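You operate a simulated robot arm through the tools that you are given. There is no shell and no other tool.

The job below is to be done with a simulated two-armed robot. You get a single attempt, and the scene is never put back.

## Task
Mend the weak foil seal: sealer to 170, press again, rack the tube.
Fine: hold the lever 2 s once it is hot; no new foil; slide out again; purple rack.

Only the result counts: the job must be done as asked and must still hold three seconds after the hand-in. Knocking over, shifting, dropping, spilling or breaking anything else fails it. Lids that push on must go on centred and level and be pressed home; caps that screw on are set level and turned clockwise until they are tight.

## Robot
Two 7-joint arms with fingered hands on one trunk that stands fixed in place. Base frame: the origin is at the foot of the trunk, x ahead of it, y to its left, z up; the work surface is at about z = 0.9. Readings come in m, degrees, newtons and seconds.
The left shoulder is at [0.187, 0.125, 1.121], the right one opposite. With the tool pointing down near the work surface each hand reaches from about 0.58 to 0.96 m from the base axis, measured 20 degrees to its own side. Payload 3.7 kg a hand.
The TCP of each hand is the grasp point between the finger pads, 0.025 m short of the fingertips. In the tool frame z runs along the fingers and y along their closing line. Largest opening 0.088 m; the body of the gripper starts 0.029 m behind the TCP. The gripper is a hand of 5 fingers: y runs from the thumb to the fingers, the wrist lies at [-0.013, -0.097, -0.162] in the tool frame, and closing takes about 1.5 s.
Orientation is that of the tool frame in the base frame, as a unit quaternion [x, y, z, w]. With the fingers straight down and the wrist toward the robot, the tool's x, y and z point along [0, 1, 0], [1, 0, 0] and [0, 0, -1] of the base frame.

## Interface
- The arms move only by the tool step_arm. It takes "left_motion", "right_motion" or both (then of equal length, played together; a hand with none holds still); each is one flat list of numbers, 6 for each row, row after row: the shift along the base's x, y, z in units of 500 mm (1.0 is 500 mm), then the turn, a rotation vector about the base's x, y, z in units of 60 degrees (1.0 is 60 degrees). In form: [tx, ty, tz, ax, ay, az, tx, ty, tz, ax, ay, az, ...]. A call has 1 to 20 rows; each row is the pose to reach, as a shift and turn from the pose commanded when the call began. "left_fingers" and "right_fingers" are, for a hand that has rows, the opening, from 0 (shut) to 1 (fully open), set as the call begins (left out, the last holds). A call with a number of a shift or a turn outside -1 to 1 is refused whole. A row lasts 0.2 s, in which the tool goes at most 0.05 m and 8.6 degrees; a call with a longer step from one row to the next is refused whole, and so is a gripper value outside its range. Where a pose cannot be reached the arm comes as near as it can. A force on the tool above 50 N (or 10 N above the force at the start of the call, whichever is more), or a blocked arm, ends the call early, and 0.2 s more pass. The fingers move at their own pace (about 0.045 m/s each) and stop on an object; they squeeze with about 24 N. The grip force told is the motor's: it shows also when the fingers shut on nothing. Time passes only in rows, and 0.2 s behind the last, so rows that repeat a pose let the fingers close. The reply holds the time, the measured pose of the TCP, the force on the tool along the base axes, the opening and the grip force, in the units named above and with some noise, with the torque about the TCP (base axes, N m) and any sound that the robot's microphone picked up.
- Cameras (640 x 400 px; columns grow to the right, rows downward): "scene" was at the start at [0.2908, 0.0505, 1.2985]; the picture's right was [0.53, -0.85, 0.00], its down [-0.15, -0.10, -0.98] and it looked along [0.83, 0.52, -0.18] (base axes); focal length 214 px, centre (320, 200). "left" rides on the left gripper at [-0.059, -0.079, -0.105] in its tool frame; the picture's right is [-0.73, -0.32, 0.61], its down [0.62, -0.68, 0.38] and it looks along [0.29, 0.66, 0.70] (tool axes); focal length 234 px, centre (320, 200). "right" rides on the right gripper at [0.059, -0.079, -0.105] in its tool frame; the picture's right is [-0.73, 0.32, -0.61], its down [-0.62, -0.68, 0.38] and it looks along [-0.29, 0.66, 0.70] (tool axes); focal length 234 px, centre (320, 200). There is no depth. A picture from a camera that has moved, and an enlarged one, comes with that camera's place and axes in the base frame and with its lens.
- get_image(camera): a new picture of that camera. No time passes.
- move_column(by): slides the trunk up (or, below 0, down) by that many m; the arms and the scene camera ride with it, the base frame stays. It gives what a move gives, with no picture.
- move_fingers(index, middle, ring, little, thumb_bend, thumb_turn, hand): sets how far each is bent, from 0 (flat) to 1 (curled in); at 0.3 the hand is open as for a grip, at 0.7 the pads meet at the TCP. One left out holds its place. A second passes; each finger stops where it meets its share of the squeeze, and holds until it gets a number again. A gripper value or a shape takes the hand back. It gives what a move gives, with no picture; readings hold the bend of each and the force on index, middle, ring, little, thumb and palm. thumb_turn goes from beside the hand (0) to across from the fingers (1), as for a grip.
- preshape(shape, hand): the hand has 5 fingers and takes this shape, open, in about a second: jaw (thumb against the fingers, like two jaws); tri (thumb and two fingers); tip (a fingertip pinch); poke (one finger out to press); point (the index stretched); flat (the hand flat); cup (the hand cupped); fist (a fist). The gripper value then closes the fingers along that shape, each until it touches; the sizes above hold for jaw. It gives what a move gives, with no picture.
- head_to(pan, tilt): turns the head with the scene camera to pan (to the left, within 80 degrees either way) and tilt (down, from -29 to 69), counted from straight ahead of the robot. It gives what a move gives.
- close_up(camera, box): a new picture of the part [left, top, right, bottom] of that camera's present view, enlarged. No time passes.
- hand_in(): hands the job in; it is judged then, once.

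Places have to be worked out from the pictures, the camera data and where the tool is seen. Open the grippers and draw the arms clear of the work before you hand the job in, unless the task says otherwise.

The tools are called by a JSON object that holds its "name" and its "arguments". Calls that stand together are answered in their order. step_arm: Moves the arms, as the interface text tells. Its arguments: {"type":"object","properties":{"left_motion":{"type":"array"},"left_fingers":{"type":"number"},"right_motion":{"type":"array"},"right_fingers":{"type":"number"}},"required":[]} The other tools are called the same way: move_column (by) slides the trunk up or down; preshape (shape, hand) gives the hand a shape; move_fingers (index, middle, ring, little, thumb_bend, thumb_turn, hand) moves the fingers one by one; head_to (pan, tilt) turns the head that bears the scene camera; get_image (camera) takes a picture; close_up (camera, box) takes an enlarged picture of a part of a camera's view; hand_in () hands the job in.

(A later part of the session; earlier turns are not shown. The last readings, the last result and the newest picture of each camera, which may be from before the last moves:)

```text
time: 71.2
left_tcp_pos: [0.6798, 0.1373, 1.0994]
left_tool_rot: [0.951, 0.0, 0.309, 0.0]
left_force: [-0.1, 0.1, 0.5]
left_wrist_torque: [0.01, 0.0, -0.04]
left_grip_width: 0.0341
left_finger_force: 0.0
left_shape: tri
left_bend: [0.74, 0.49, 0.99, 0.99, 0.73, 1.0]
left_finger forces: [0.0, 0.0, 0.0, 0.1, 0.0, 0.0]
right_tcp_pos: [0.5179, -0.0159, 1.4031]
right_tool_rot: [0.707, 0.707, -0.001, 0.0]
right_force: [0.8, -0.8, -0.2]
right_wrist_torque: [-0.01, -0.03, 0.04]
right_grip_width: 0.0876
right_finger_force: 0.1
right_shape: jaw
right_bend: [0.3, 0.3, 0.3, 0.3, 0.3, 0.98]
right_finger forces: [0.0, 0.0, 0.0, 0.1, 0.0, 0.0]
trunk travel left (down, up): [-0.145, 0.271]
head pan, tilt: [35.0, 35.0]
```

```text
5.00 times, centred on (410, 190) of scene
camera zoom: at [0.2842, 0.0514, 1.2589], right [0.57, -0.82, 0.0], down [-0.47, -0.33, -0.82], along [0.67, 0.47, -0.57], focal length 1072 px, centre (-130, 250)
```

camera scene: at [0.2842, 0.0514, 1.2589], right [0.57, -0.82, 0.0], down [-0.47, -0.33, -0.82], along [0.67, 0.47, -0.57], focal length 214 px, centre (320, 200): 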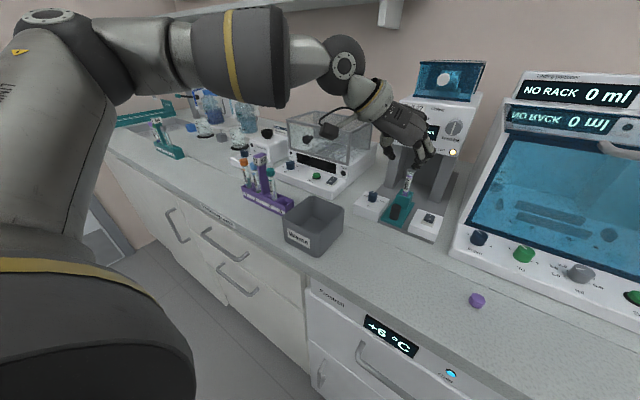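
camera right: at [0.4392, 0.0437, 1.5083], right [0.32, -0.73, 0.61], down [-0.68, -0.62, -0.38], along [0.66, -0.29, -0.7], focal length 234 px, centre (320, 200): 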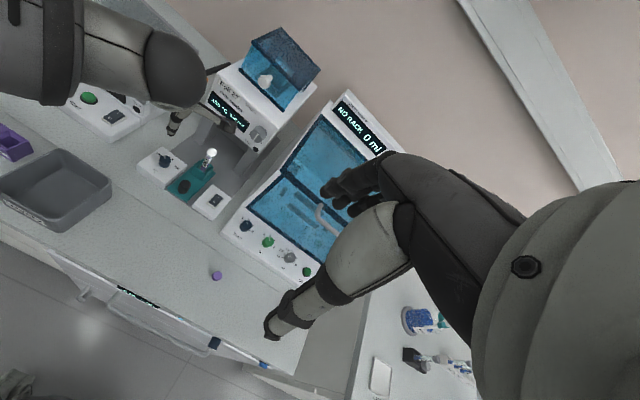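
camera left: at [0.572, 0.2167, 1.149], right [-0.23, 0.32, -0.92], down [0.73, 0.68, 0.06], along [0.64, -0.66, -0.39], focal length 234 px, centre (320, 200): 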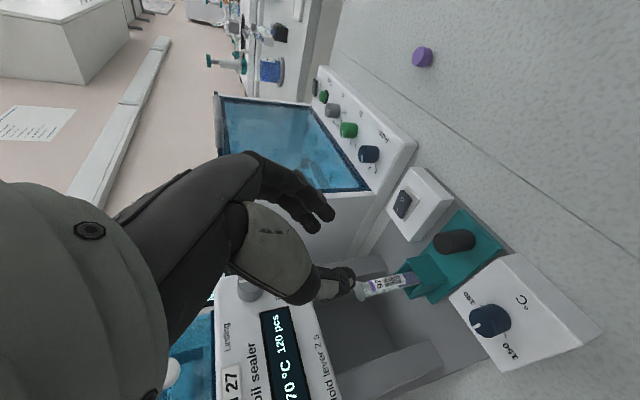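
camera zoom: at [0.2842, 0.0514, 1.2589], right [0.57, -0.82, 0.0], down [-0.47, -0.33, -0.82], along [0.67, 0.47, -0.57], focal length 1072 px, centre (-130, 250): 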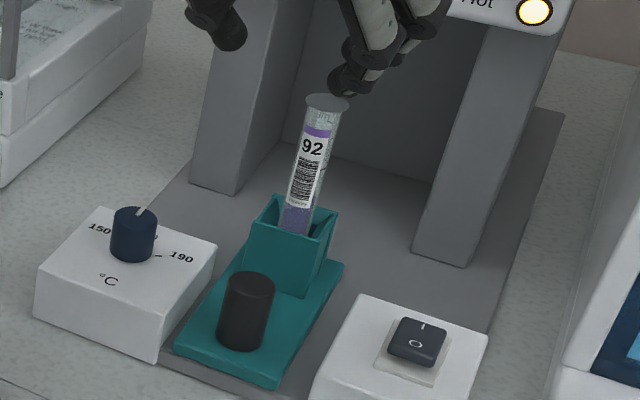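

Slot 4's centre comes out at (0.599, 0.379) again. I lean the hand less (25°), draw it back to clear the view of the tube, and set an open grip with ring and little stretched out of the way.

{"name": "step_arm", "arguments": {"left_motion": [-0.02, 0, 0.03, 0, 0.09, 0, -0.05, 0, 0.05, 0, 0.1833, 0, -0.08, 0, 0.06, 0, 0.1833, 0, -0.08, 0, 0.06, 0, 0.1833, 0]}}

{"name": "preshape", "arguments": {"hand": "left", "shape": "jaw"}}

{"name": "move_fingers", "arguments": {"hand": "left", "ring": 0.0, "little": 0.0}}

{"name": "close_up", "arguments": {"camera": "scene", "box": [340, 80, 460, 230]}}

{"name": "close_up", "arguments": {"camera": "right", "box": [120, 100, 260, 220]}}

{"name": "get_image", "arguments": {"camera": "left"}}

```text
time: 72.2
left_tcp_pos: [0.6398, 0.1368, 1.1273]
left_tool_rot: [0.976, 0.0, 0.216, 0.0]
left_force: [-0.2, -0.2, -0.4]
left_wrist_torque: [0.01, 0.01, 0.0]
left_grip_width: 0.0337
left_finger_force: 0.0
left_shape: tri
left_bend: [0.74, 0.49, 0.99, 0.99, 0.73, 1.0]
left_finger forces: [0.0, 0.0, 0.0, 0.1, 0.1, 0.1]
right_tcp_pos: [0.5172, -0.0157, 1.4019]
right_tool_rot: [0.708, 0.706, 0.0, 0.0]
right_force: [-0.3, -0.1, 0.7]
right_wrist_torque: [0.0, -0.03, 0.0]
right_grip_width: 0.0877
right_finger_force: 0.0
right_shape: jaw
right_bend: [0.3, 0.3, 0.3, 0.3, 0.3, 0.98]
right_finger forces: [0.0, 0.0, 0.1, 0.0, 0.0, 0.0]
trunk travel left (down, up): [-0.145, 0.271]
head pan, tilt: [35.0, 35.0]
```

```text
time: 73.2
left_tcp_pos: [0.639, 0.1369, 1.1281]
left_tool_rot: [0.976, 0.0, 0.217, 0.0]
left_force: [0.2, -0.4, -0.3]
left_wrist_torque: [0.02, -0.01, -0.04]
left_grip_width: 0.0876
left_finger_force: 0.0
left_shape: jaw
left_bend: [0.3, 0.3, 0.3, 0.3, 0.3, 0.98]
left_finger forces: [0.1, 0.1, 0.0, 0.1, 0.1, 0.0]
right_tcp_pos: [0.5176, -0.015, 1.4028]
right_tool_rot: [0.707, 0.707, 0.0, -0.001]
right_force: [0.5, 0.3, -0.4]
right_wrist_torque: [0.03, 0.04, -0.01]
right_grip_width: 0.0875
right_finger_force: 0.0
right_shape: jaw
right_bend: [0.3, 0.3, 0.3, 0.3, 0.3, 0.98]
right_finger forces: [0.1, 0.0, 0.0, 0.0, 0.0, 0.0]
trunk travel left (down, up): [-0.145, 0.271]
head pan, tilt: [35.0, 35.0]
```

```text
time: 74.2
left_tcp_pos: [0.6389, 0.1369, 1.1278]
left_tool_rot: [0.976, 0.0, 0.216, 0.0]
left_force: [0.4, 0.1, -0.6]
left_wrist_torque: [0.03, 0.0, -0.02]
left_grip_width: 0.0842
left_finger_force: 0.0
left_shape: fingers
left_bend: [0.3, 0.3, 0.0, 0.0, 0.3, 0.98]
left_finger forces: [0.0, 0.0, 0.0, 0.0, 0.0, 0.0]
right_tcp_pos: [0.5172, -0.016, 1.403]
right_tool_rot: [0.707, 0.707, 0.0, 0.0]
right_force: [-0.4, 0.3, 0.4]
right_wrist_torque: [0.02, 0.03, 0.01]
right_grip_width: 0.0877
right_finger_force: 0.2
right_shape: jaw
right_bend: [0.3, 0.3, 0.3, 0.3, 0.3, 0.98]
right_finger forces: [0.0, 0.1, 0.0, 0.0, 0.0, 0.0]
trunk travel left (down, up): [-0.145, 0.271]
head pan, tilt: [35.0, 35.0]
```

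```text
2.67 times, centred on (400, 155) of scene
camera zoom: at [0.2842, 0.0514, 1.2588], right [0.57, -0.82, 0.0], down [-0.47, -0.33, -0.82], along [0.67, 0.47, -0.57], focal length 572 px, centre (107, 320)
```

zoom: 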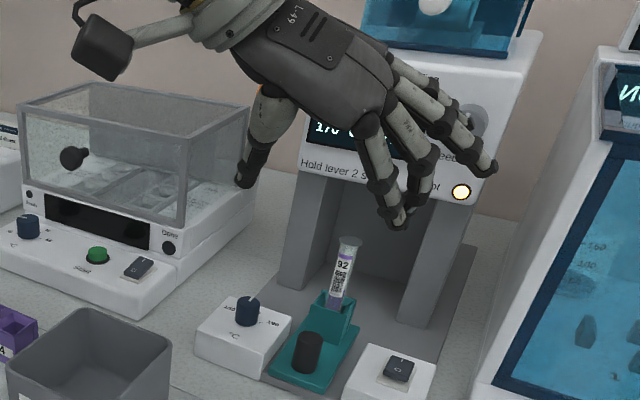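

```text
3.33 times, centred on (190, 160) of right
camera zoom: at [0.4393, 0.0437, 1.5082], right [0.32, -0.73, 0.61], down [-0.68, -0.62, -0.38], along [0.66, -0.29, -0.7], focal length 781 px, centre (753, 333)
```

zoom: 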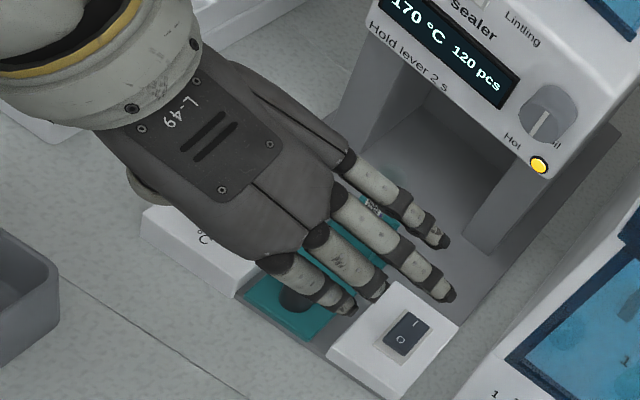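

```text
taken
camera left: at [0.5428, 0.2171, 1.1977], right [-0.4, 0.32, -0.86], down [0.73, 0.68, -0.08], along [0.56, -0.66, -0.51], focal length 234 px, centre (320, 200)
```

left: 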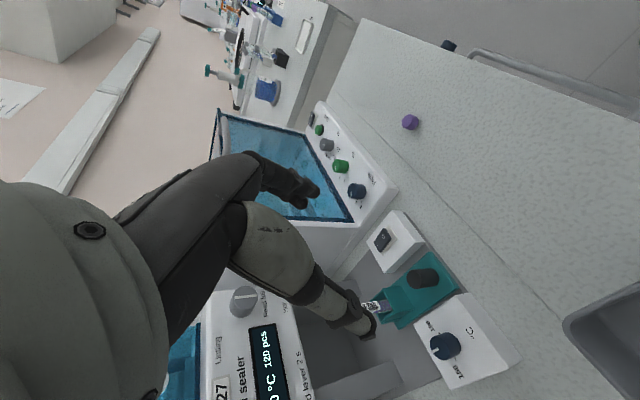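

All four fingers are open with ring and little stretched to the right, leaving the tube's path free. I move over the tube (axis about (0.786, 0.136)) and stop just above its foil to check centring.

{"name": "step_arm", "arguments": {"left_motion": [0.07, -0.001, -0.02, 0, 0, 0, 0.14, -0.001, -0.04, 0, 0, 0, 0.21, -0.001, -0.06, 0, 0, 0, 0.26, -0.001, -0.07, 0, 0, 0, 0.2872, -0.001, -0.09, 0, 0, 0, 0.2872, -0.001, -0.125, 0, 0, 0, 0.2872, -0.001, -0.125, 0, 0, 0]}}

{"name": "close_up", "arguments": {"camera": "scene", "box": [360, 100, 460, 220]}}

{"name": "close_up", "arguments": {"camera": "left", "box": [220, 130, 460, 340]}}

{"name": "close_up", "arguments": {"camera": "right", "box": [140, 80, 260, 200]}}

```text
time: 75.8
left_tcp_pos: [0.7809, 0.1377, 1.0671]
left_tool_rot: [0.976, 0.0, 0.217, 0.001]
left_force: [-0.8, 0.8, -0.1]
left_wrist_torque: [0.0, 0.04, 0.04]
left_grip_width: 0.0845
left_finger_force: 0.1
left_shape: fingers
left_bend: [0.3, 0.3, 0.0, 0.0, 0.3, 0.98]
left_finger forces: [0.1, 0.0, 0.0, 0.0, 0.0, 0.0]
right_tcp_pos: [0.5169, -0.0165, 1.4036]
right_tool_rot: [0.707, 0.707, 0.0, 0.0]
right_force: [1.1, 0.0, 0.8]
right_wrist_torque: [-0.01, -0.04, 0.0]
right_grip_width: 0.0878
right_finger_force: 0.0
right_shape: jaw
right_bend: [0.3, 0.3, 0.3, 0.3, 0.3, 0.98]
right_finger forces: [0.0, 0.0, 0.0, 0.1, 0.1, 0.0]
trunk travel left (down, up): [-0.145, 0.271]
head pan, tilt: [35.0, 35.0]
```

```text
3.33 times, centred on (410, 160) of scene
camera zoom: at [0.2839, 0.0513, 1.259], right [0.57, -0.82, 0.0], down [-0.47, -0.33, -0.82], along [0.67, 0.47, -0.57], focal length 715 px, centre (20, 333)
```

zoom: 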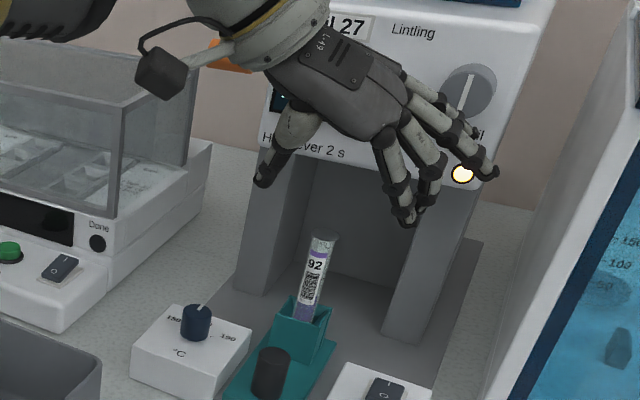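

```text
1.90 times, centred on (340, 235) of left
camera zoom: at [0.6855, 0.2156, 1.1363], right [-0.4, 0.32, -0.86], down [0.73, 0.68, -0.08], along [0.56, -0.66, -0.51], focal length 446 px, centre (282, 133)
```

zoom: 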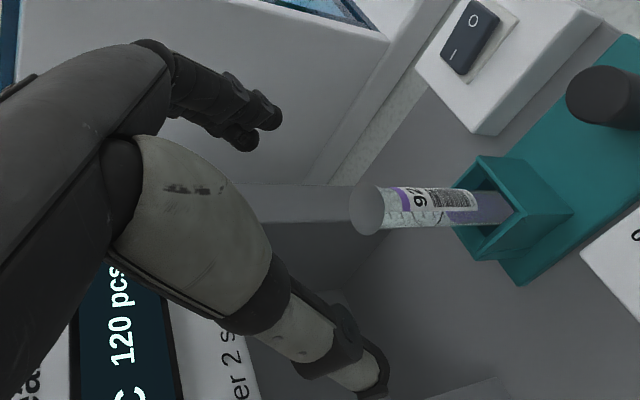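

```text
3.33 times, centred on (200, 140) of right
camera zoom: at [0.4388, 0.0436, 1.5085], right [0.32, -0.73, 0.61], down [-0.68, -0.62, -0.38], along [0.66, -0.29, -0.7], focal length 781 px, centre (720, 400)
```

zoom: 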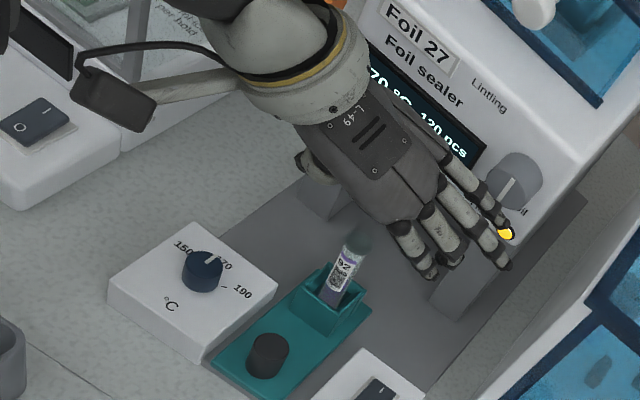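

The stretched little finger is close to the "Feed foil" knob, which must not be touched. I curl the little finger away (it stays clear of the tube) before going down.

{"name": "move_fingers", "arguments": {"hand": "left", "little": 1.0}}

{"name": "close_up", "arguments": {"camera": "right", "box": [140, 80, 260, 200]}}

{"name": "close_up", "arguments": {"camera": "scene", "box": [360, 100, 460, 220]}}

{"name": "close_up", "arguments": {"camera": "left", "box": [220, 130, 460, 340]}}

```text
time: 76.8
left_tcp_pos: [0.7828, 0.136, 1.0666]
left_tool_rot: [0.976, -0.001, 0.217, 0.0]
left_force: [-0.9, 0.2, 0.8]
left_wrist_torque: [0.04, 0.01, 0.02]
left_grip_width: 0.0843
left_finger_force: 0.0
left_shape: fingers
left_bend: [0.3, 0.3, 0.0, 1.0, 0.3, 0.98]
left_finger forces: [0.0, 0.1, 0.1, 0.1, 0.1, 0.0]
right_tcp_pos: [0.5168, -0.0149, 1.4027]
right_tool_rot: [0.707, 0.707, 0.0, 0.0]
right_force: [-0.6, 0.8, -0.1]
right_wrist_torque: [0.01, 0.01, -0.04]
right_grip_width: 0.0876
right_finger_force: 0.1
right_shape: jaw
right_bend: [0.3, 0.3, 0.3, 0.3, 0.3, 0.98]
right_finger forces: [0.0, 0.0, 0.0, 0.0, 0.0, 0.0]
trunk travel left (down, up): [-0.145, 0.271]
head pan, tilt: [35.0, 35.0]
```

```text
3.33 times, centred on (200, 140) of right
camera zoom: at [0.4393, 0.0438, 1.5082], right [0.32, -0.73, 0.61], down [-0.68, -0.62, -0.38], along [0.66, -0.29, -0.7], focal length 781 px, centre (720, 400)
```

zoom: 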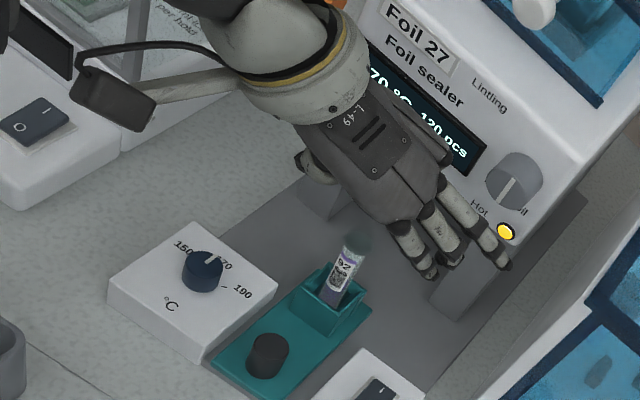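

```text
3.33 times, centred on (410, 160) of scene
camera zoom: at [0.2842, 0.0514, 1.2588], right [0.57, -0.82, 0.0], down [-0.47, -0.33, -0.82], along [0.67, 0.47, -0.57], focal length 715 px, centre (20, 333)
```

zoom: 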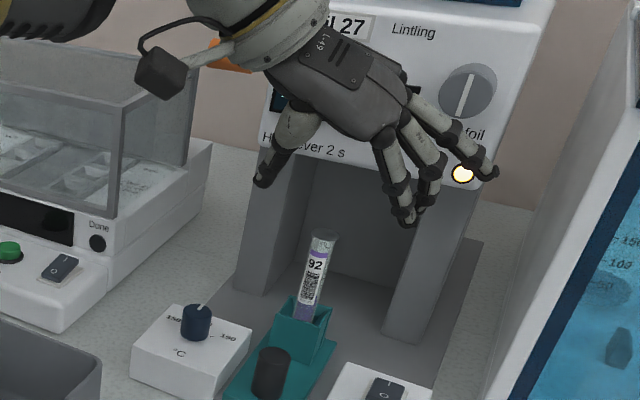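

```text
1.90 times, centred on (340, 235) of left
camera zoom: at [0.6856, 0.2158, 1.1361], right [-0.4, 0.32, -0.86], down [0.73, 0.68, -0.08], along [0.56, -0.66, -0.51], focal length 446 px, centre (282, 133)
```

zoom: 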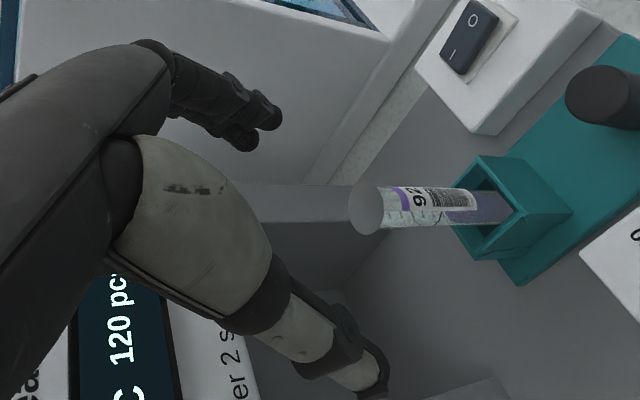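

The little finger is curled and the feed knob is untouched. I descend 64 mm so the open fingers straddle the tube below its foil.

{"name": "step_arm", "arguments": {"left_motion": [0.002, 0, -0.03, 0, 0, 0, 0.004, 0, -0.06, 0, 0, 0, 0.006, 0, -0.09, 0, 0, 0, 0.006, 0, -0.115, 0, 0, 0, 0.006, 0, -0.128, 0, 0, 0, 0.006, 0, -0.128, 0, 0, 0]}}

{"name": "close_up", "arguments": {"camera": "left", "box": [220, 130, 460, 340]}}

{"name": "close_up", "arguments": {"camera": "scene", "box": [360, 120, 450, 220]}}

{"name": "close_up", "arguments": {"camera": "right", "box": [140, 80, 260, 200]}}

```text
time: 78.2
left_tcp_pos: [0.7845, 0.1372, 1.0023]
left_tool_rot: [0.976, 0.001, 0.217, 0.0]
left_force: [-0.5, 0.5, -0.9]
left_wrist_torque: [-0.03, -0.01, -0.02]
left_grip_width: 0.0843
left_finger_force: 0.0
left_shape: fingers
left_bend: [0.3, 0.3, 0.0, 1.0, 0.3, 0.98]
left_finger forces: [0.0, 0.0, 0.0, 0.0, 0.1, 0.1]
right_tcp_pos: [0.5175, -0.0157, 1.4035]
right_tool_rot: [0.707, 0.707, 0.0, 0.0]
right_force: [0.0, 0.1, 0.1]
right_wrist_torque: [-0.01, 0.01, 0.03]
right_grip_width: 0.0876
right_finger_force: 0.0
right_shape: jaw
right_bend: [0.3, 0.3, 0.3, 0.3, 0.3, 0.98]
right_finger forces: [0.1, 0.0, 0.0, 0.0, 0.0, 0.0]
trunk travel left (down, up): [-0.145, 0.271]
head pan, tilt: [35.0, 35.0]
```

```text
1.90 times, centred on (340, 235) of left
camera zoom: at [0.6879, 0.2163, 1.0719], right [-0.4, 0.32, -0.86], down [0.73, 0.68, -0.08], along [0.56, -0.66, -0.51], focal length 446 px, centre (282, 133)
```

zoom: 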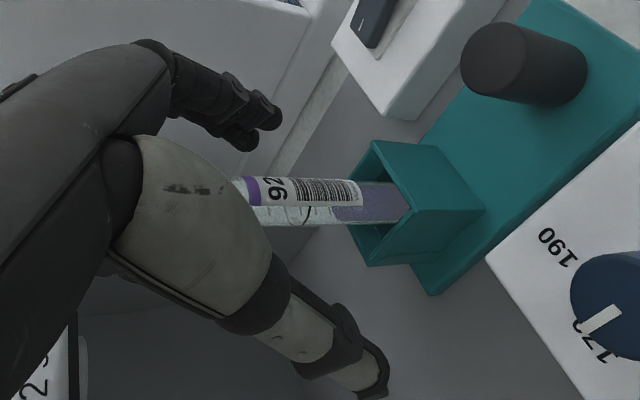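

```text
4.00 times, centred on (405, 170) of scene
camera zoom: at [0.2842, 0.0514, 1.2588], right [0.57, -0.82, 0.0], down [-0.47, -0.33, -0.82], along [0.67, 0.47, -0.57], focal length 858 px, centre (-20, 320)
```

zoom: 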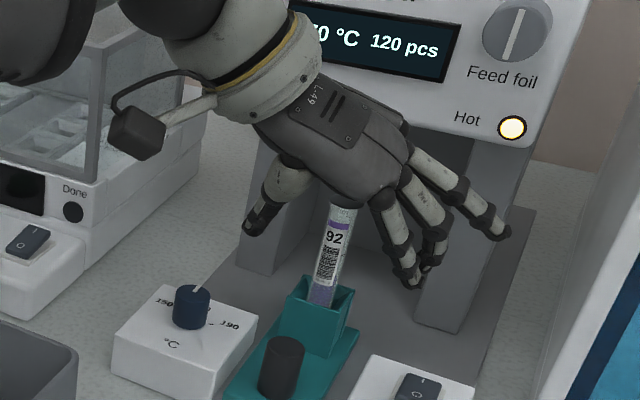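

```text
3.33 times, centred on (200, 140) of right
camera zoom: at [0.4393, 0.0437, 1.5083], right [0.32, -0.73, 0.61], down [-0.68, -0.62, -0.38], along [0.66, -0.29, -0.7], focal length 781 px, centre (720, 400)
```

zoom: 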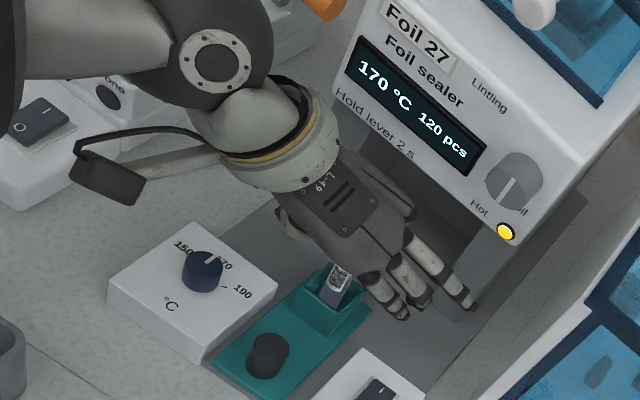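

The tube stands between the thumb and the fingers, well below the foil. I close thumb, index and middle on it.

{"name": "move_fingers", "arguments": {"hand": "left", "index": 0.72, "middle": 0.72, "thumb_bend": 0.72}}

{"name": "close_up", "arguments": {"camera": "left", "box": [220, 130, 460, 340]}}

{"name": "close_up", "arguments": {"camera": "scene", "box": [360, 120, 450, 220]}}

```text
time: 79.2
left_tcp_pos: [0.7841, 0.1374, 1.0021]
left_tool_rot: [0.976, 0.001, 0.217, 0.001]
left_force: [-0.9, -0.1, 0.5]
left_wrist_torque: [0.0, 0.0, -0.03]
left_grip_width: 0.007
left_finger_force: 4.9
left_shape: fingers
left_bend: [0.71, 0.72, 0.0, 1.0, 0.66, 0.97]
left_finger forces: [4.9, 0.1, 0.0, 0.0, 4.8, 0.0]
right_tcp_pos: [0.5174, -0.016, 1.4022]
right_tool_rot: [0.707, 0.707, 0.0, 0.0]
right_force: [0.1, 0.0, 0.1]
right_wrist_torque: [0.02, 0.01, 0.0]
right_grip_width: 0.0878
right_finger_force: 0.0
right_shape: jaw
right_bend: [0.3, 0.3, 0.3, 0.3, 0.3, 0.98]
right_finger forces: [0.0, 0.0, 0.0, 0.0, 0.0, 0.0]
trunk travel left (down, up): [-0.145, 0.271]
head pan, tilt: [35.0, 35.0]
```

```text
1.90 times, centred on (340, 235) of left
camera zoom: at [0.6879, 0.2164, 1.0719], right [-0.4, 0.32, -0.86], down [0.73, 0.68, -0.08], along [0.56, -0.66, -0.51], focal length 446 px, centre (282, 133)
```

zoom: 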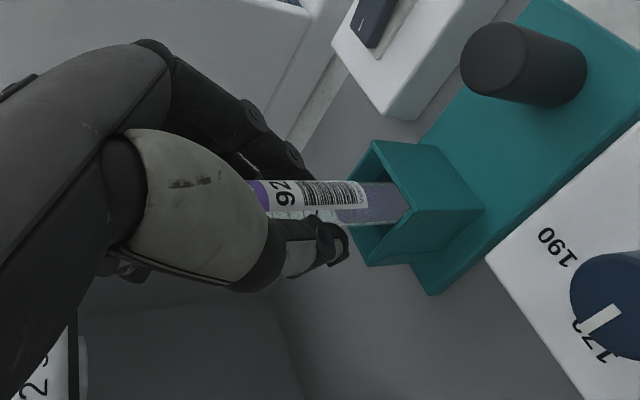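

```text
4.00 times, centred on (405, 170) of scene
camera zoom: at [0.2843, 0.0514, 1.2588], right [0.57, -0.82, 0.0], down [-0.47, -0.33, -0.82], along [0.67, 0.47, -0.57], focal length 858 px, centre (-20, 320)
```

zoom: 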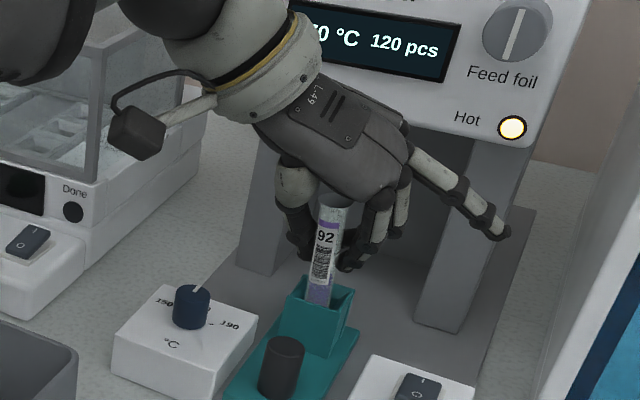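

Only the index and thumb report force (4.9 N) and the middle finger closed past without touching, so the tube sits off-centre. I look closer at the grip.

{"name": "close_up", "arguments": {"camera": "left", "box": [300, 180, 390, 280]}}

{"name": "close_up", "arguments": {"camera": "scene", "box": [385, 155, 425, 200]}}

{"name": "close_up", "arguments": {"camera": "right", "box": [170, 120, 230, 190]}}

```text
4.00 times, centred on (345, 230) of left
camera zoom: at [0.6879, 0.2164, 1.0719], right [-0.4, 0.32, -0.86], down [0.73, 0.68, -0.08], along [0.56, -0.66, -0.51], focal length 937 px, centre (220, 80)
```

zoom: 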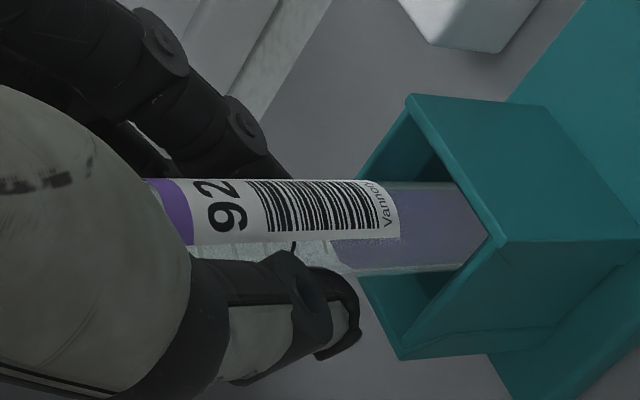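

```text
8.89 times, centred on (405, 178) of scene
camera zoom: at [0.2843, 0.0514, 1.2588], right [0.57, -0.82, 0.0], down [-0.47, -0.33, -0.82], along [0.67, 0.47, -0.57], focal length 1906 px, centre (-436, 400)
```

zoom: 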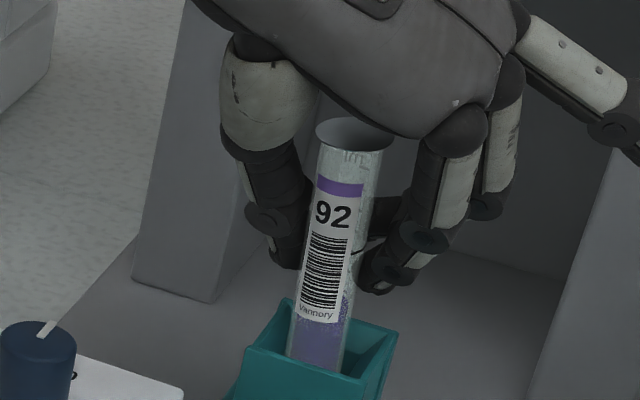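

```text
5.71 times, centred on (200, 155) of right
camera zoom: at [0.4393, 0.0437, 1.5082], right [0.32, -0.73, 0.61], down [-0.68, -0.62, -0.38], along [0.66, -0.29, -0.7], focal length 1338 px, centre (1006, 457)
```

zoom: 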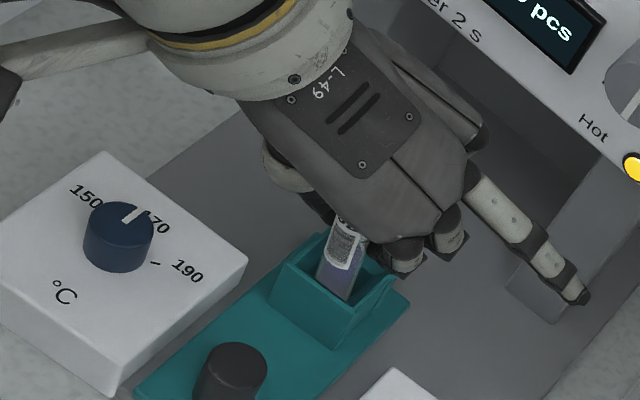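

The fingertips pinch the tube's far side; the tube lies about 1 cm nearer to the robot than the finger line. I reopen, shift the hand 11 mm back, and close again.

{"name": "move_fingers", "arguments": {"hand": "left", "index": 0.35, "middle": 0.35, "thumb_bend": 0.35}}

{"name": "step_arm", "arguments": {"left_motion": [-0.011, 0, 0, 0, 0, 0, -0.022, -0.002, 0, 0, 0, 0, -0.022, -0.002, 0, 0, 0, 0]}}

{"name": "close_up", "arguments": {"camera": "left", "box": [260, 150, 420, 300]}}

{"name": "close_up", "arguments": {"camera": "scene", "box": [380, 150, 430, 205]}}

```text
time: 80.2
left_tcp_pos: [0.7843, 0.1377, 1.0016]
left_tool_rot: [0.976, 0.001, 0.217, 0.0]
left_force: [-0.7, 0.2, 0.9]
left_wrist_torque: [-0.02, 0.04, 0.0]
left_grip_width: 0.0738
left_finger_force: 0.1
left_shape: fingers
left_bend: [0.35, 0.35, 0.0, 1.0, 0.35, 0.97]
left_finger forces: [0.1, 0.0, 0.0, 0.0, 0.1, 0.0]
right_tcp_pos: [0.5178, -0.0157, 1.4029]
right_tool_rot: [0.707, 0.707, 0.0, 0.0]
right_force: [-0.4, 0.2, 0.3]
right_wrist_torque: [-0.01, -0.02, 0.0]
right_grip_width: 0.0875
right_finger_force: 0.0
right_shape: jaw
right_bend: [0.3, 0.3, 0.3, 0.3, 0.3, 0.98]
right_finger forces: [0.0, 0.1, 0.0, 0.1, 0.0, 0.1]
trunk travel left (down, up): [-0.145, 0.271]
head pan, tilt: [35.0, 35.0]
```

```text
time: 81.0
left_tcp_pos: [0.7733, 0.1372, 1.0025]
left_tool_rot: [0.976, 0.0, 0.217, 0.0]
left_force: [-0.4, -0.6, 0.9]
left_wrist_torque: [0.01, 0.0, 0.02]
left_grip_width: 0.0739
left_finger_force: 0.0
left_shape: fingers
left_bend: [0.35, 0.35, 0.0, 1.0, 0.35, 0.97]
left_finger forces: [0.1, 0.1, 0.0, 0.1, 0.0, 0.0]
right_tcp_pos: [0.5164, -0.0164, 1.4032]
right_tool_rot: [0.707, 0.708, 0.0, 0.0]
right_force: [0.4, 0.2, 0.8]
right_wrist_torque: [0.0, -0.01, -0.01]
right_grip_width: 0.0878
right_finger_force: 0.1
right_shape: jaw
right_bend: [0.3, 0.3, 0.3, 0.3, 0.3, 0.98]
right_finger forces: [0.0, 0.1, 0.0, 0.0, 0.0, 0.0]
trunk travel left (down, up): [-0.145, 0.271]
head pan, tilt: [35.0, 35.0]
```

```text
2.67 times, centred on (340, 225) of left
camera zoom: at [0.6772, 0.2161, 1.0717], right [-0.4, 0.32, -0.86], down [0.73, 0.68, -0.08], along [0.56, -0.66, -0.51], focal length 624 px, centre (267, 133)
```

zoom: 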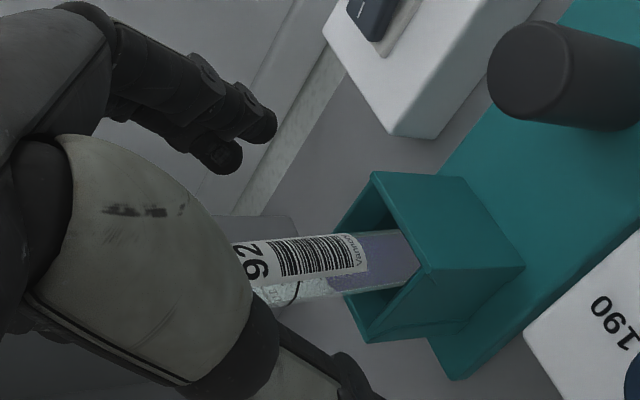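

```text
7.27 times, centred on (405, 178) of scene
camera zoom: at [0.2843, 0.0514, 1.2588], right [0.57, -0.82, 0.0], down [-0.47, -0.33, -0.82], along [0.67, 0.47, -0.57], focal length 1560 px, centre (-298, 364)
```

zoom: 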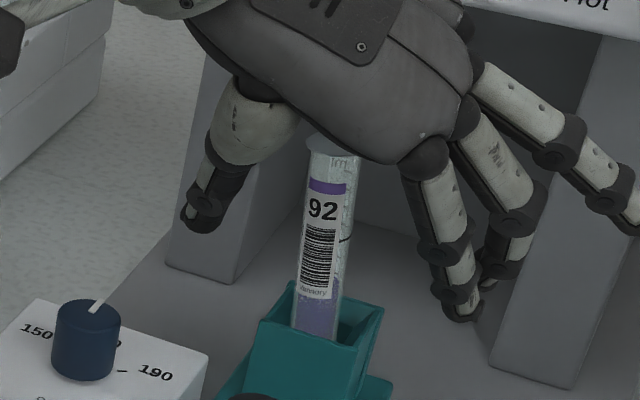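

The tube now lies inside the finger line. I close again on it.

{"name": "move_fingers", "arguments": {"hand": "left", "index": 0.72, "middle": 0.72, "thumb_bend": 0.75}}

{"name": "close_up", "arguments": {"camera": "left", "box": [260, 150, 420, 300]}}

{"name": "close_up", "arguments": {"camera": "scene", "box": [380, 150, 430, 205]}}

{"name": "close_up", "arguments": {"camera": "right", "box": [170, 120, 230, 190]}}

```text
time: 82.0
left_tcp_pos: [0.7739, 0.137, 1.0023]
left_tool_rot: [0.976, 0.0, 0.216, 0.0]
left_force: [0.6, 0.1, 0.0]
left_wrist_torque: [0.05, 0.02, 0.0]
left_grip_width: 0.0041
left_finger_force: 7.5
left_shape: fingers
left_bend: [0.71, 0.68, 0.0, 1.0, 0.68, 0.96]
left_finger forces: [3.6, 3.3, 0.0, 0.1, 7.2, 0.1]
right_tcp_pos: [0.5172, -0.0162, 1.402]
right_tool_rot: [0.707, 0.707, 0.0, -0.001]
right_force: [-0.4, -0.1, 0.1]
right_wrist_torque: [0.03, 0.0, 0.0]
right_grip_width: 0.0878
right_finger_force: 0.1
right_shape: jaw
right_bend: [0.3, 0.3, 0.3, 0.3, 0.3, 0.98]
right_finger forces: [0.0, 0.0, 0.0, 0.1, 0.1, 0.0]
trunk travel left (down, up): [-0.145, 0.271]
head pan, tilt: [35.0, 35.0]
```

```text
2.67 times, centred on (340, 225) of left
camera zoom: at [0.6773, 0.2161, 1.0719], right [-0.4, 0.32, -0.86], down [0.73, 0.68, -0.08], along [0.56, -0.66, -0.51], focal length 624 px, centre (267, 133)
```

zoom: 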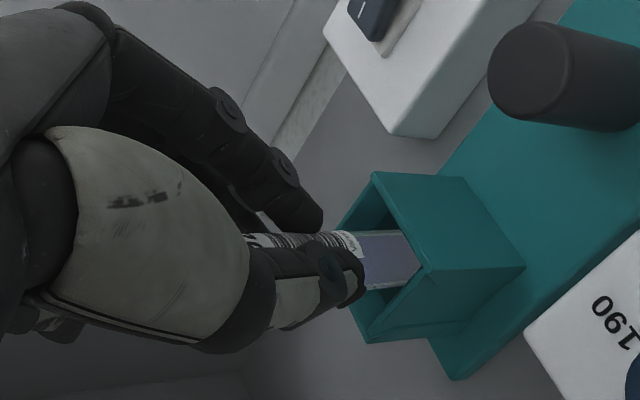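

```text
7.27 times, centred on (405, 178) of scene
camera zoom: at [0.2842, 0.0515, 1.2588], right [0.57, -0.82, 0.0], down [-0.47, -0.33, -0.82], along [0.67, 0.47, -0.57], focal length 1560 px, centre (-298, 364)
```

zoom: 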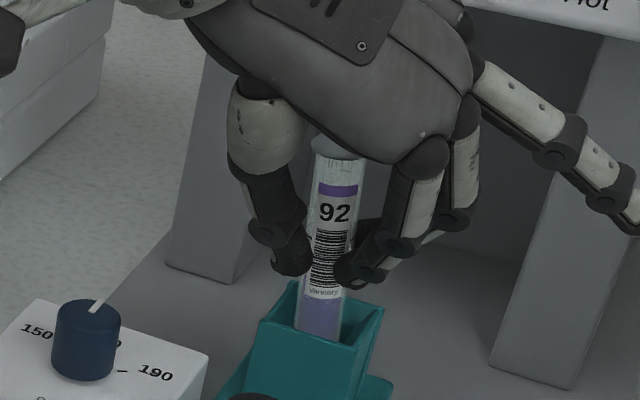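

```text
5.71 times, centred on (200, 155) of right
camera zoom: at [0.4393, 0.0438, 1.5082], right [0.32, -0.73, 0.61], down [-0.68, -0.62, -0.38], along [0.66, -0.29, -0.7], focal length 1338 px, centre (1006, 457)
```

zoom: 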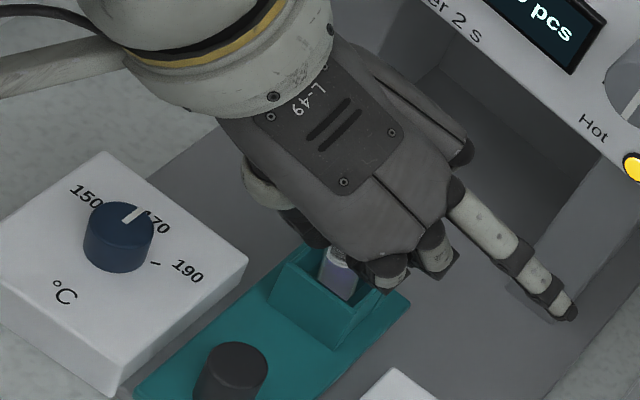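

Now it is a balanced three-point grip (index 3.6, middle 3.3, thumb 7.2 N). I lift slowly by 45 mm straight up and check the tube follows.

{"name": "step_arm", "arguments": {"left_motion": [0, 0, 0.012, 0, 0, 0, 0, 0, 0.028, 0, 0, 0, 0, 0, 0.046, 0, 0, 0, 0, 0, 0.066, 0, 0, 0, 0, 0, 0.09, 0, 0, 0]}}

{"name": "close_up", "arguments": {"camera": "scene", "box": [370, 130, 440, 210]}}

{"name": "close_up", "arguments": {"camera": "left", "box": [260, 150, 420, 300]}}

{"name": "close_up", "arguments": {"camera": "right", "box": [150, 90, 250, 190]}}

```text
time: 83.2
left_tcp_pos: [0.7729, 0.1367, 1.0471]
left_tool_rot: [0.976, 0.0, 0.217, -0.001]
left_force: [-0.2, -0.8, -0.7]
left_wrist_torque: [-0.01, -0.01, -0.03]
left_grip_width: 0.0042
left_finger_force: 6.9
left_shape: fingers
left_bend: [0.71, 0.71, 0.0, 1.0, 0.69, 0.96]
left_finger forces: [4.0, 3.1, 0.0, 0.1, 6.8, 0.1]
right_tcp_pos: [0.5161, -0.0158, 1.4017]
right_tool_rot: [0.707, 0.707, 0.0, 0.0]
right_force: [-0.2, -0.2, 0.1]
right_wrist_torque: [-0.04, -0.02, -0.02]
right_grip_width: 0.0877
right_finger_force: 0.0
right_shape: jaw
right_bend: [0.3, 0.3, 0.3, 0.3, 0.3, 0.98]
right_finger forces: [0.1, 0.0, 0.0, 0.0, 0.0, 0.1]
trunk travel left (down, up): [-0.145, 0.271]
head pan, tilt: [35.0, 35.0]
```

```text
5.00 times, centred on (405, 170) of scene
camera zoom: at [0.284, 0.0514, 1.2589], right [0.57, -0.82, 0.0], down [-0.47, -0.33, -0.82], along [0.67, 0.47, -0.57], focal length 1072 px, centre (-105, 350)
```

zoom: 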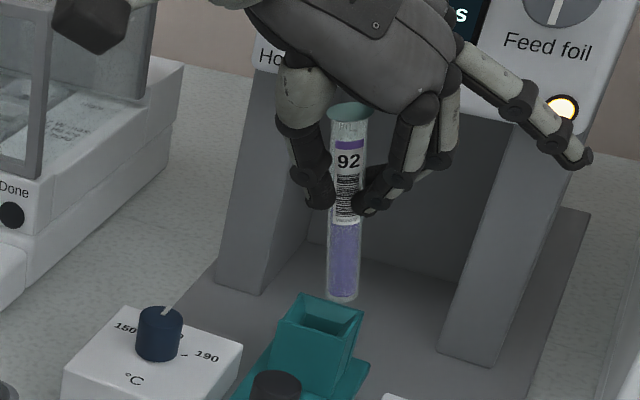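

```text
2.67 times, centred on (340, 225) of left
camera zoom: at [0.6775, 0.2162, 1.1169], right [-0.4, 0.32, -0.86], down [0.73, 0.68, -0.08], along [0.56, -0.66, -0.51], focal length 624 px, centre (267, 133)
```

zoom: 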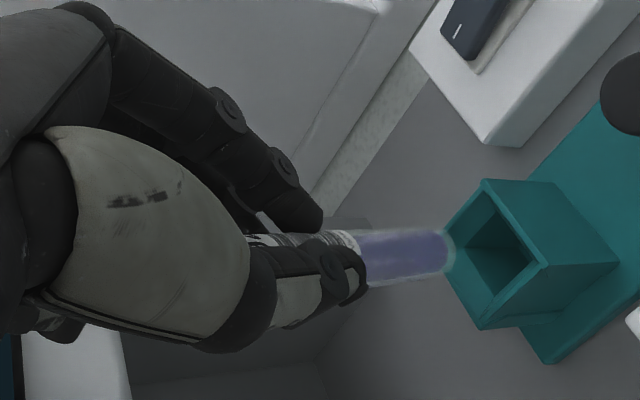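

```text
4.00 times, centred on (200, 140) of right
camera zoom: at [0.4389, 0.0437, 1.5084], right [0.32, -0.73, 0.61], down [-0.68, -0.62, -0.38], along [0.66, -0.29, -0.7], focal length 937 px, centre (800, 440)
```

zoom: 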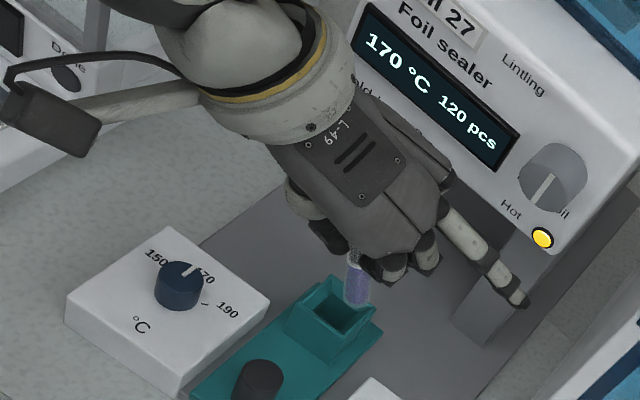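

The tube is out of its holder and held, but it hangs tilted by roughly 12° (bottom toward +x, −y), to be corrected before racking. I first lift a little more and draw back from the sealer.

{"name": "step_arm", "arguments": {"left_motion": [0, 0, 0.02, 0, 0, 0, 0, 0, 0.05, 0, 0, 0, -0.02, 0, 0.08, 0, 0, 0, -0.06, 0, 0.1, 0, 0, 0, -0.1, 0.01, 0.12, 0, 0, 0, -0.14, 0.03, 0.14, 0, 0, 0, -0.18, 0.05, 0.15, 0, 0, 0, -0.18, 0.05, 0.15, 0, 0, 0]}}

{"name": "get_image", "arguments": {"camera": "scene"}}

{"name": "close_up", "arguments": {"camera": "scene", "box": [330, 90, 450, 210]}}

{"name": "close_up", "arguments": {"camera": "left", "box": [260, 150, 460, 320]}}

{"name": "close_up", "arguments": {"camera": "right", "box": [80, 60, 240, 220]}}

```text
time: 85.0
left_tcp_pos: [0.6855, 0.1622, 1.1229]
left_tool_rot: [0.976, 0.0, 0.216, 0.0]
left_force: [0.5, -0.5, -0.6]
left_wrist_torque: [-0.02, 0.03, -0.01]
left_grip_width: 0.004
left_finger_force: 6.6
left_shape: fingers
left_bend: [0.71, 0.71, 0.0, 1.0, 0.69, 0.96]
left_finger forces: [3.8, 3.1, 0.0, 0.0, 6.7, 0.0]
right_tcp_pos: [0.5171, -0.0144, 1.4022]
right_tool_rot: [0.707, 0.707, 0.0, -0.001]
right_force: [-0.5, -0.7, -0.1]
right_wrist_torque: [0.01, -0.01, 0.01]
right_grip_width: 0.0877
right_finger_force: 0.0
right_shape: jaw
right_bend: [0.3, 0.3, 0.3, 0.3, 0.3, 0.98]
right_finger forces: [0.0, 0.0, 0.1, 0.0, 0.1, 0.1]
trunk travel left (down, up): [-0.145, 0.271]
head pan, tilt: [35.0, 35.0]
```

```text
taken
camera scene: at [0.2847, 0.0514, 1.2586], right [0.57, -0.82, 0.0], down [-0.47, -0.33, -0.82], along [0.67, 0.47, -0.57], focal length 214 px, centre (320, 200)
```

scene: 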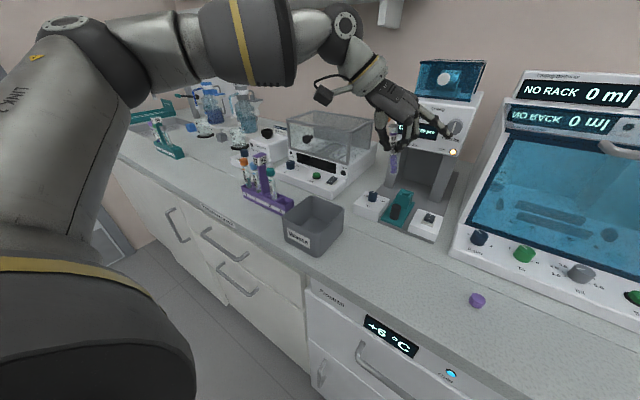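

```text
3.33 times, centred on (390, 150) of scene
camera zoom: at [0.2847, 0.0514, 1.2586], right [0.57, -0.82, 0.0], down [-0.47, -0.33, -0.82], along [0.67, 0.47, -0.57], focal length 715 px, centre (87, 367)
```

zoom: 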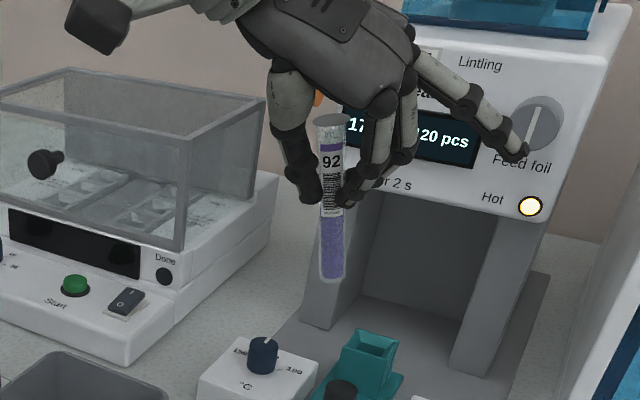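

```text
2.35 times, centred on (360, 235) of left
camera zoom: at [0.5896, 0.2407, 1.192], right [-0.4, 0.32, -0.86], down [0.73, 0.68, -0.08], along [0.56, -0.66, -0.51], focal length 551 px, centre (226, 118)
```

zoom: 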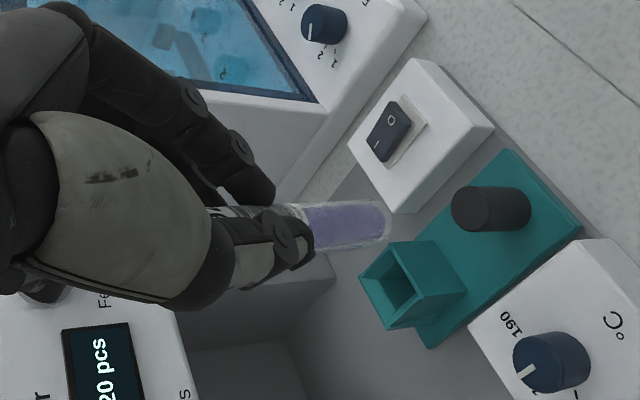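

```text
2.50 times, centred on (160, 140) of right
camera zoom: at [0.44, 0.0437, 1.5079], right [0.32, -0.73, 0.61], down [-0.68, -0.62, -0.38], along [0.66, -0.29, -0.7], focal length 585 px, centre (720, 350)
```

zoom: 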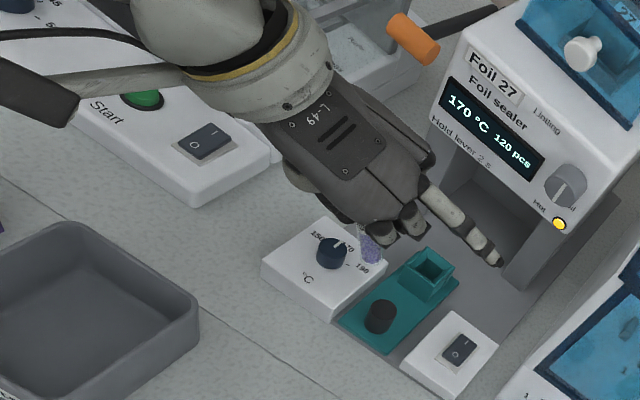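

Seen from two cameras, the tube leans by (0.157, −0.152) per unit length. I rotate the hand by 8.6° about x and 8.8° about y to make it vertical, and check.

{"name": "step_arm", "arguments": {"left_motion": [-0.01, 0.01, 0, 0.0476, 0.0491, 0, -0.02, 0.02, 0, 0.0951, 0.0982, 0, -0.03, 0.03, 0, 0.1427, 0.1473, 0, -0.03, 0.03, 0, 0.1427, 0.1473, 0]}}

{"name": "close_up", "arguments": {"camera": "scene", "box": [330, 90, 430, 210]}}

{"name": "close_up", "arguments": {"camera": "left", "box": [260, 150, 460, 320]}}

{"name": "close_up", "arguments": {"camera": "right", "box": [100, 80, 220, 200]}}

```text
time: 86.0
left_tcp_pos: [0.6704, 0.1771, 1.1226]
left_tool_rot: [0.987, -0.016, 0.14, -0.073]
left_force: [-0.9, 0.1, -1.7]
left_wrist_torque: [-0.03, 0.0, 0.0]
left_grip_width: 0.004
left_finger_force: 6.8
left_shape: fingers
left_bend: [0.71, 0.71, 0.0, 1.0, 0.69, 0.96]
left_finger forces: [3.7, 3.2, 0.0, 0.0, 6.8, 0.1]
right_tcp_pos: [0.5173, -0.0154, 1.4014]
right_tool_rot: [0.707, 0.707, -0.001, 0.0]
right_force: [0.4, -0.3, -0.1]
right_wrist_torque: [0.0, -0.01, -0.01]
right_grip_width: 0.0878
right_finger_force: 0.2
right_shape: jaw
right_bend: [0.3, 0.3, 0.3, 0.3, 0.3, 0.98]
right_finger forces: [0.0, 0.0, 0.0, 0.0, 0.1, 0.0]
trunk travel left (down, up): [-0.145, 0.271]
head pan, tilt: [35.0, 35.0]
```

```text
3.33 times, centred on (380, 150) of scene
camera zoom: at [0.2843, 0.0515, 1.2588], right [0.57, -0.82, 0.0], down [-0.47, -0.33, -0.82], along [0.67, 0.47, -0.57], focal length 715 px, centre (120, 367)
```

zoom: 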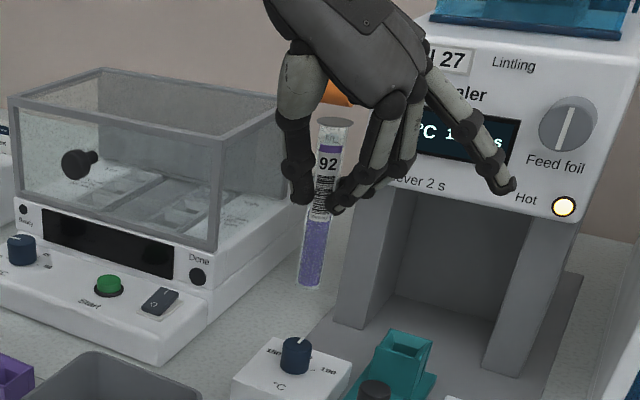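

```text
2.35 times, centred on (360, 235) of left
camera zoom: at [0.5866, 0.2436, 1.217], right [-0.52, 0.44, -0.73], down [0.71, 0.69, -0.09], along [0.46, -0.57, -0.68], focal length 551 px, centre (226, 118)
```

zoom: 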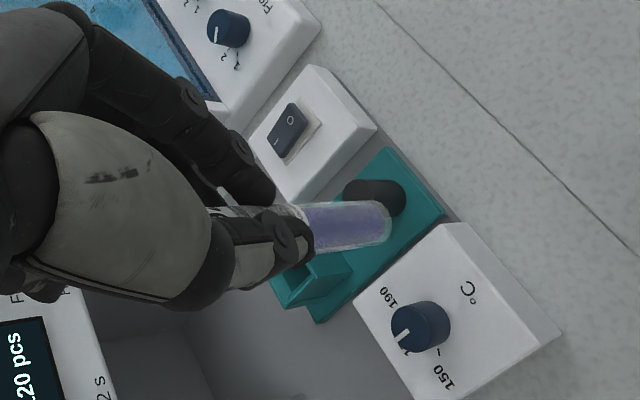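

```text
3.33 times, centred on (160, 140) of right
camera zoom: at [0.4394, 0.0438, 1.5082], right [0.32, -0.73, 0.61], down [-0.68, -0.62, -0.38], along [0.66, -0.29, -0.7], focal length 781 px, centre (853, 400)
```

zoom: 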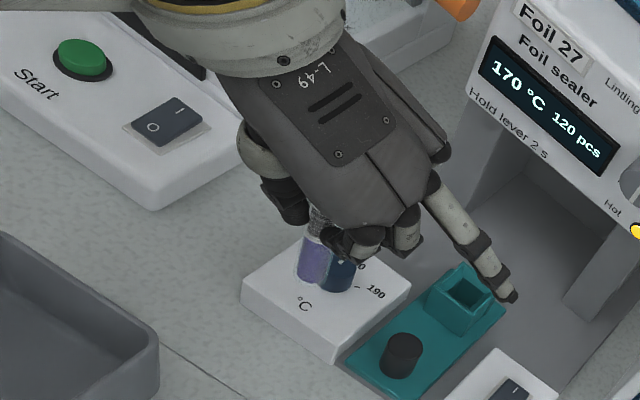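

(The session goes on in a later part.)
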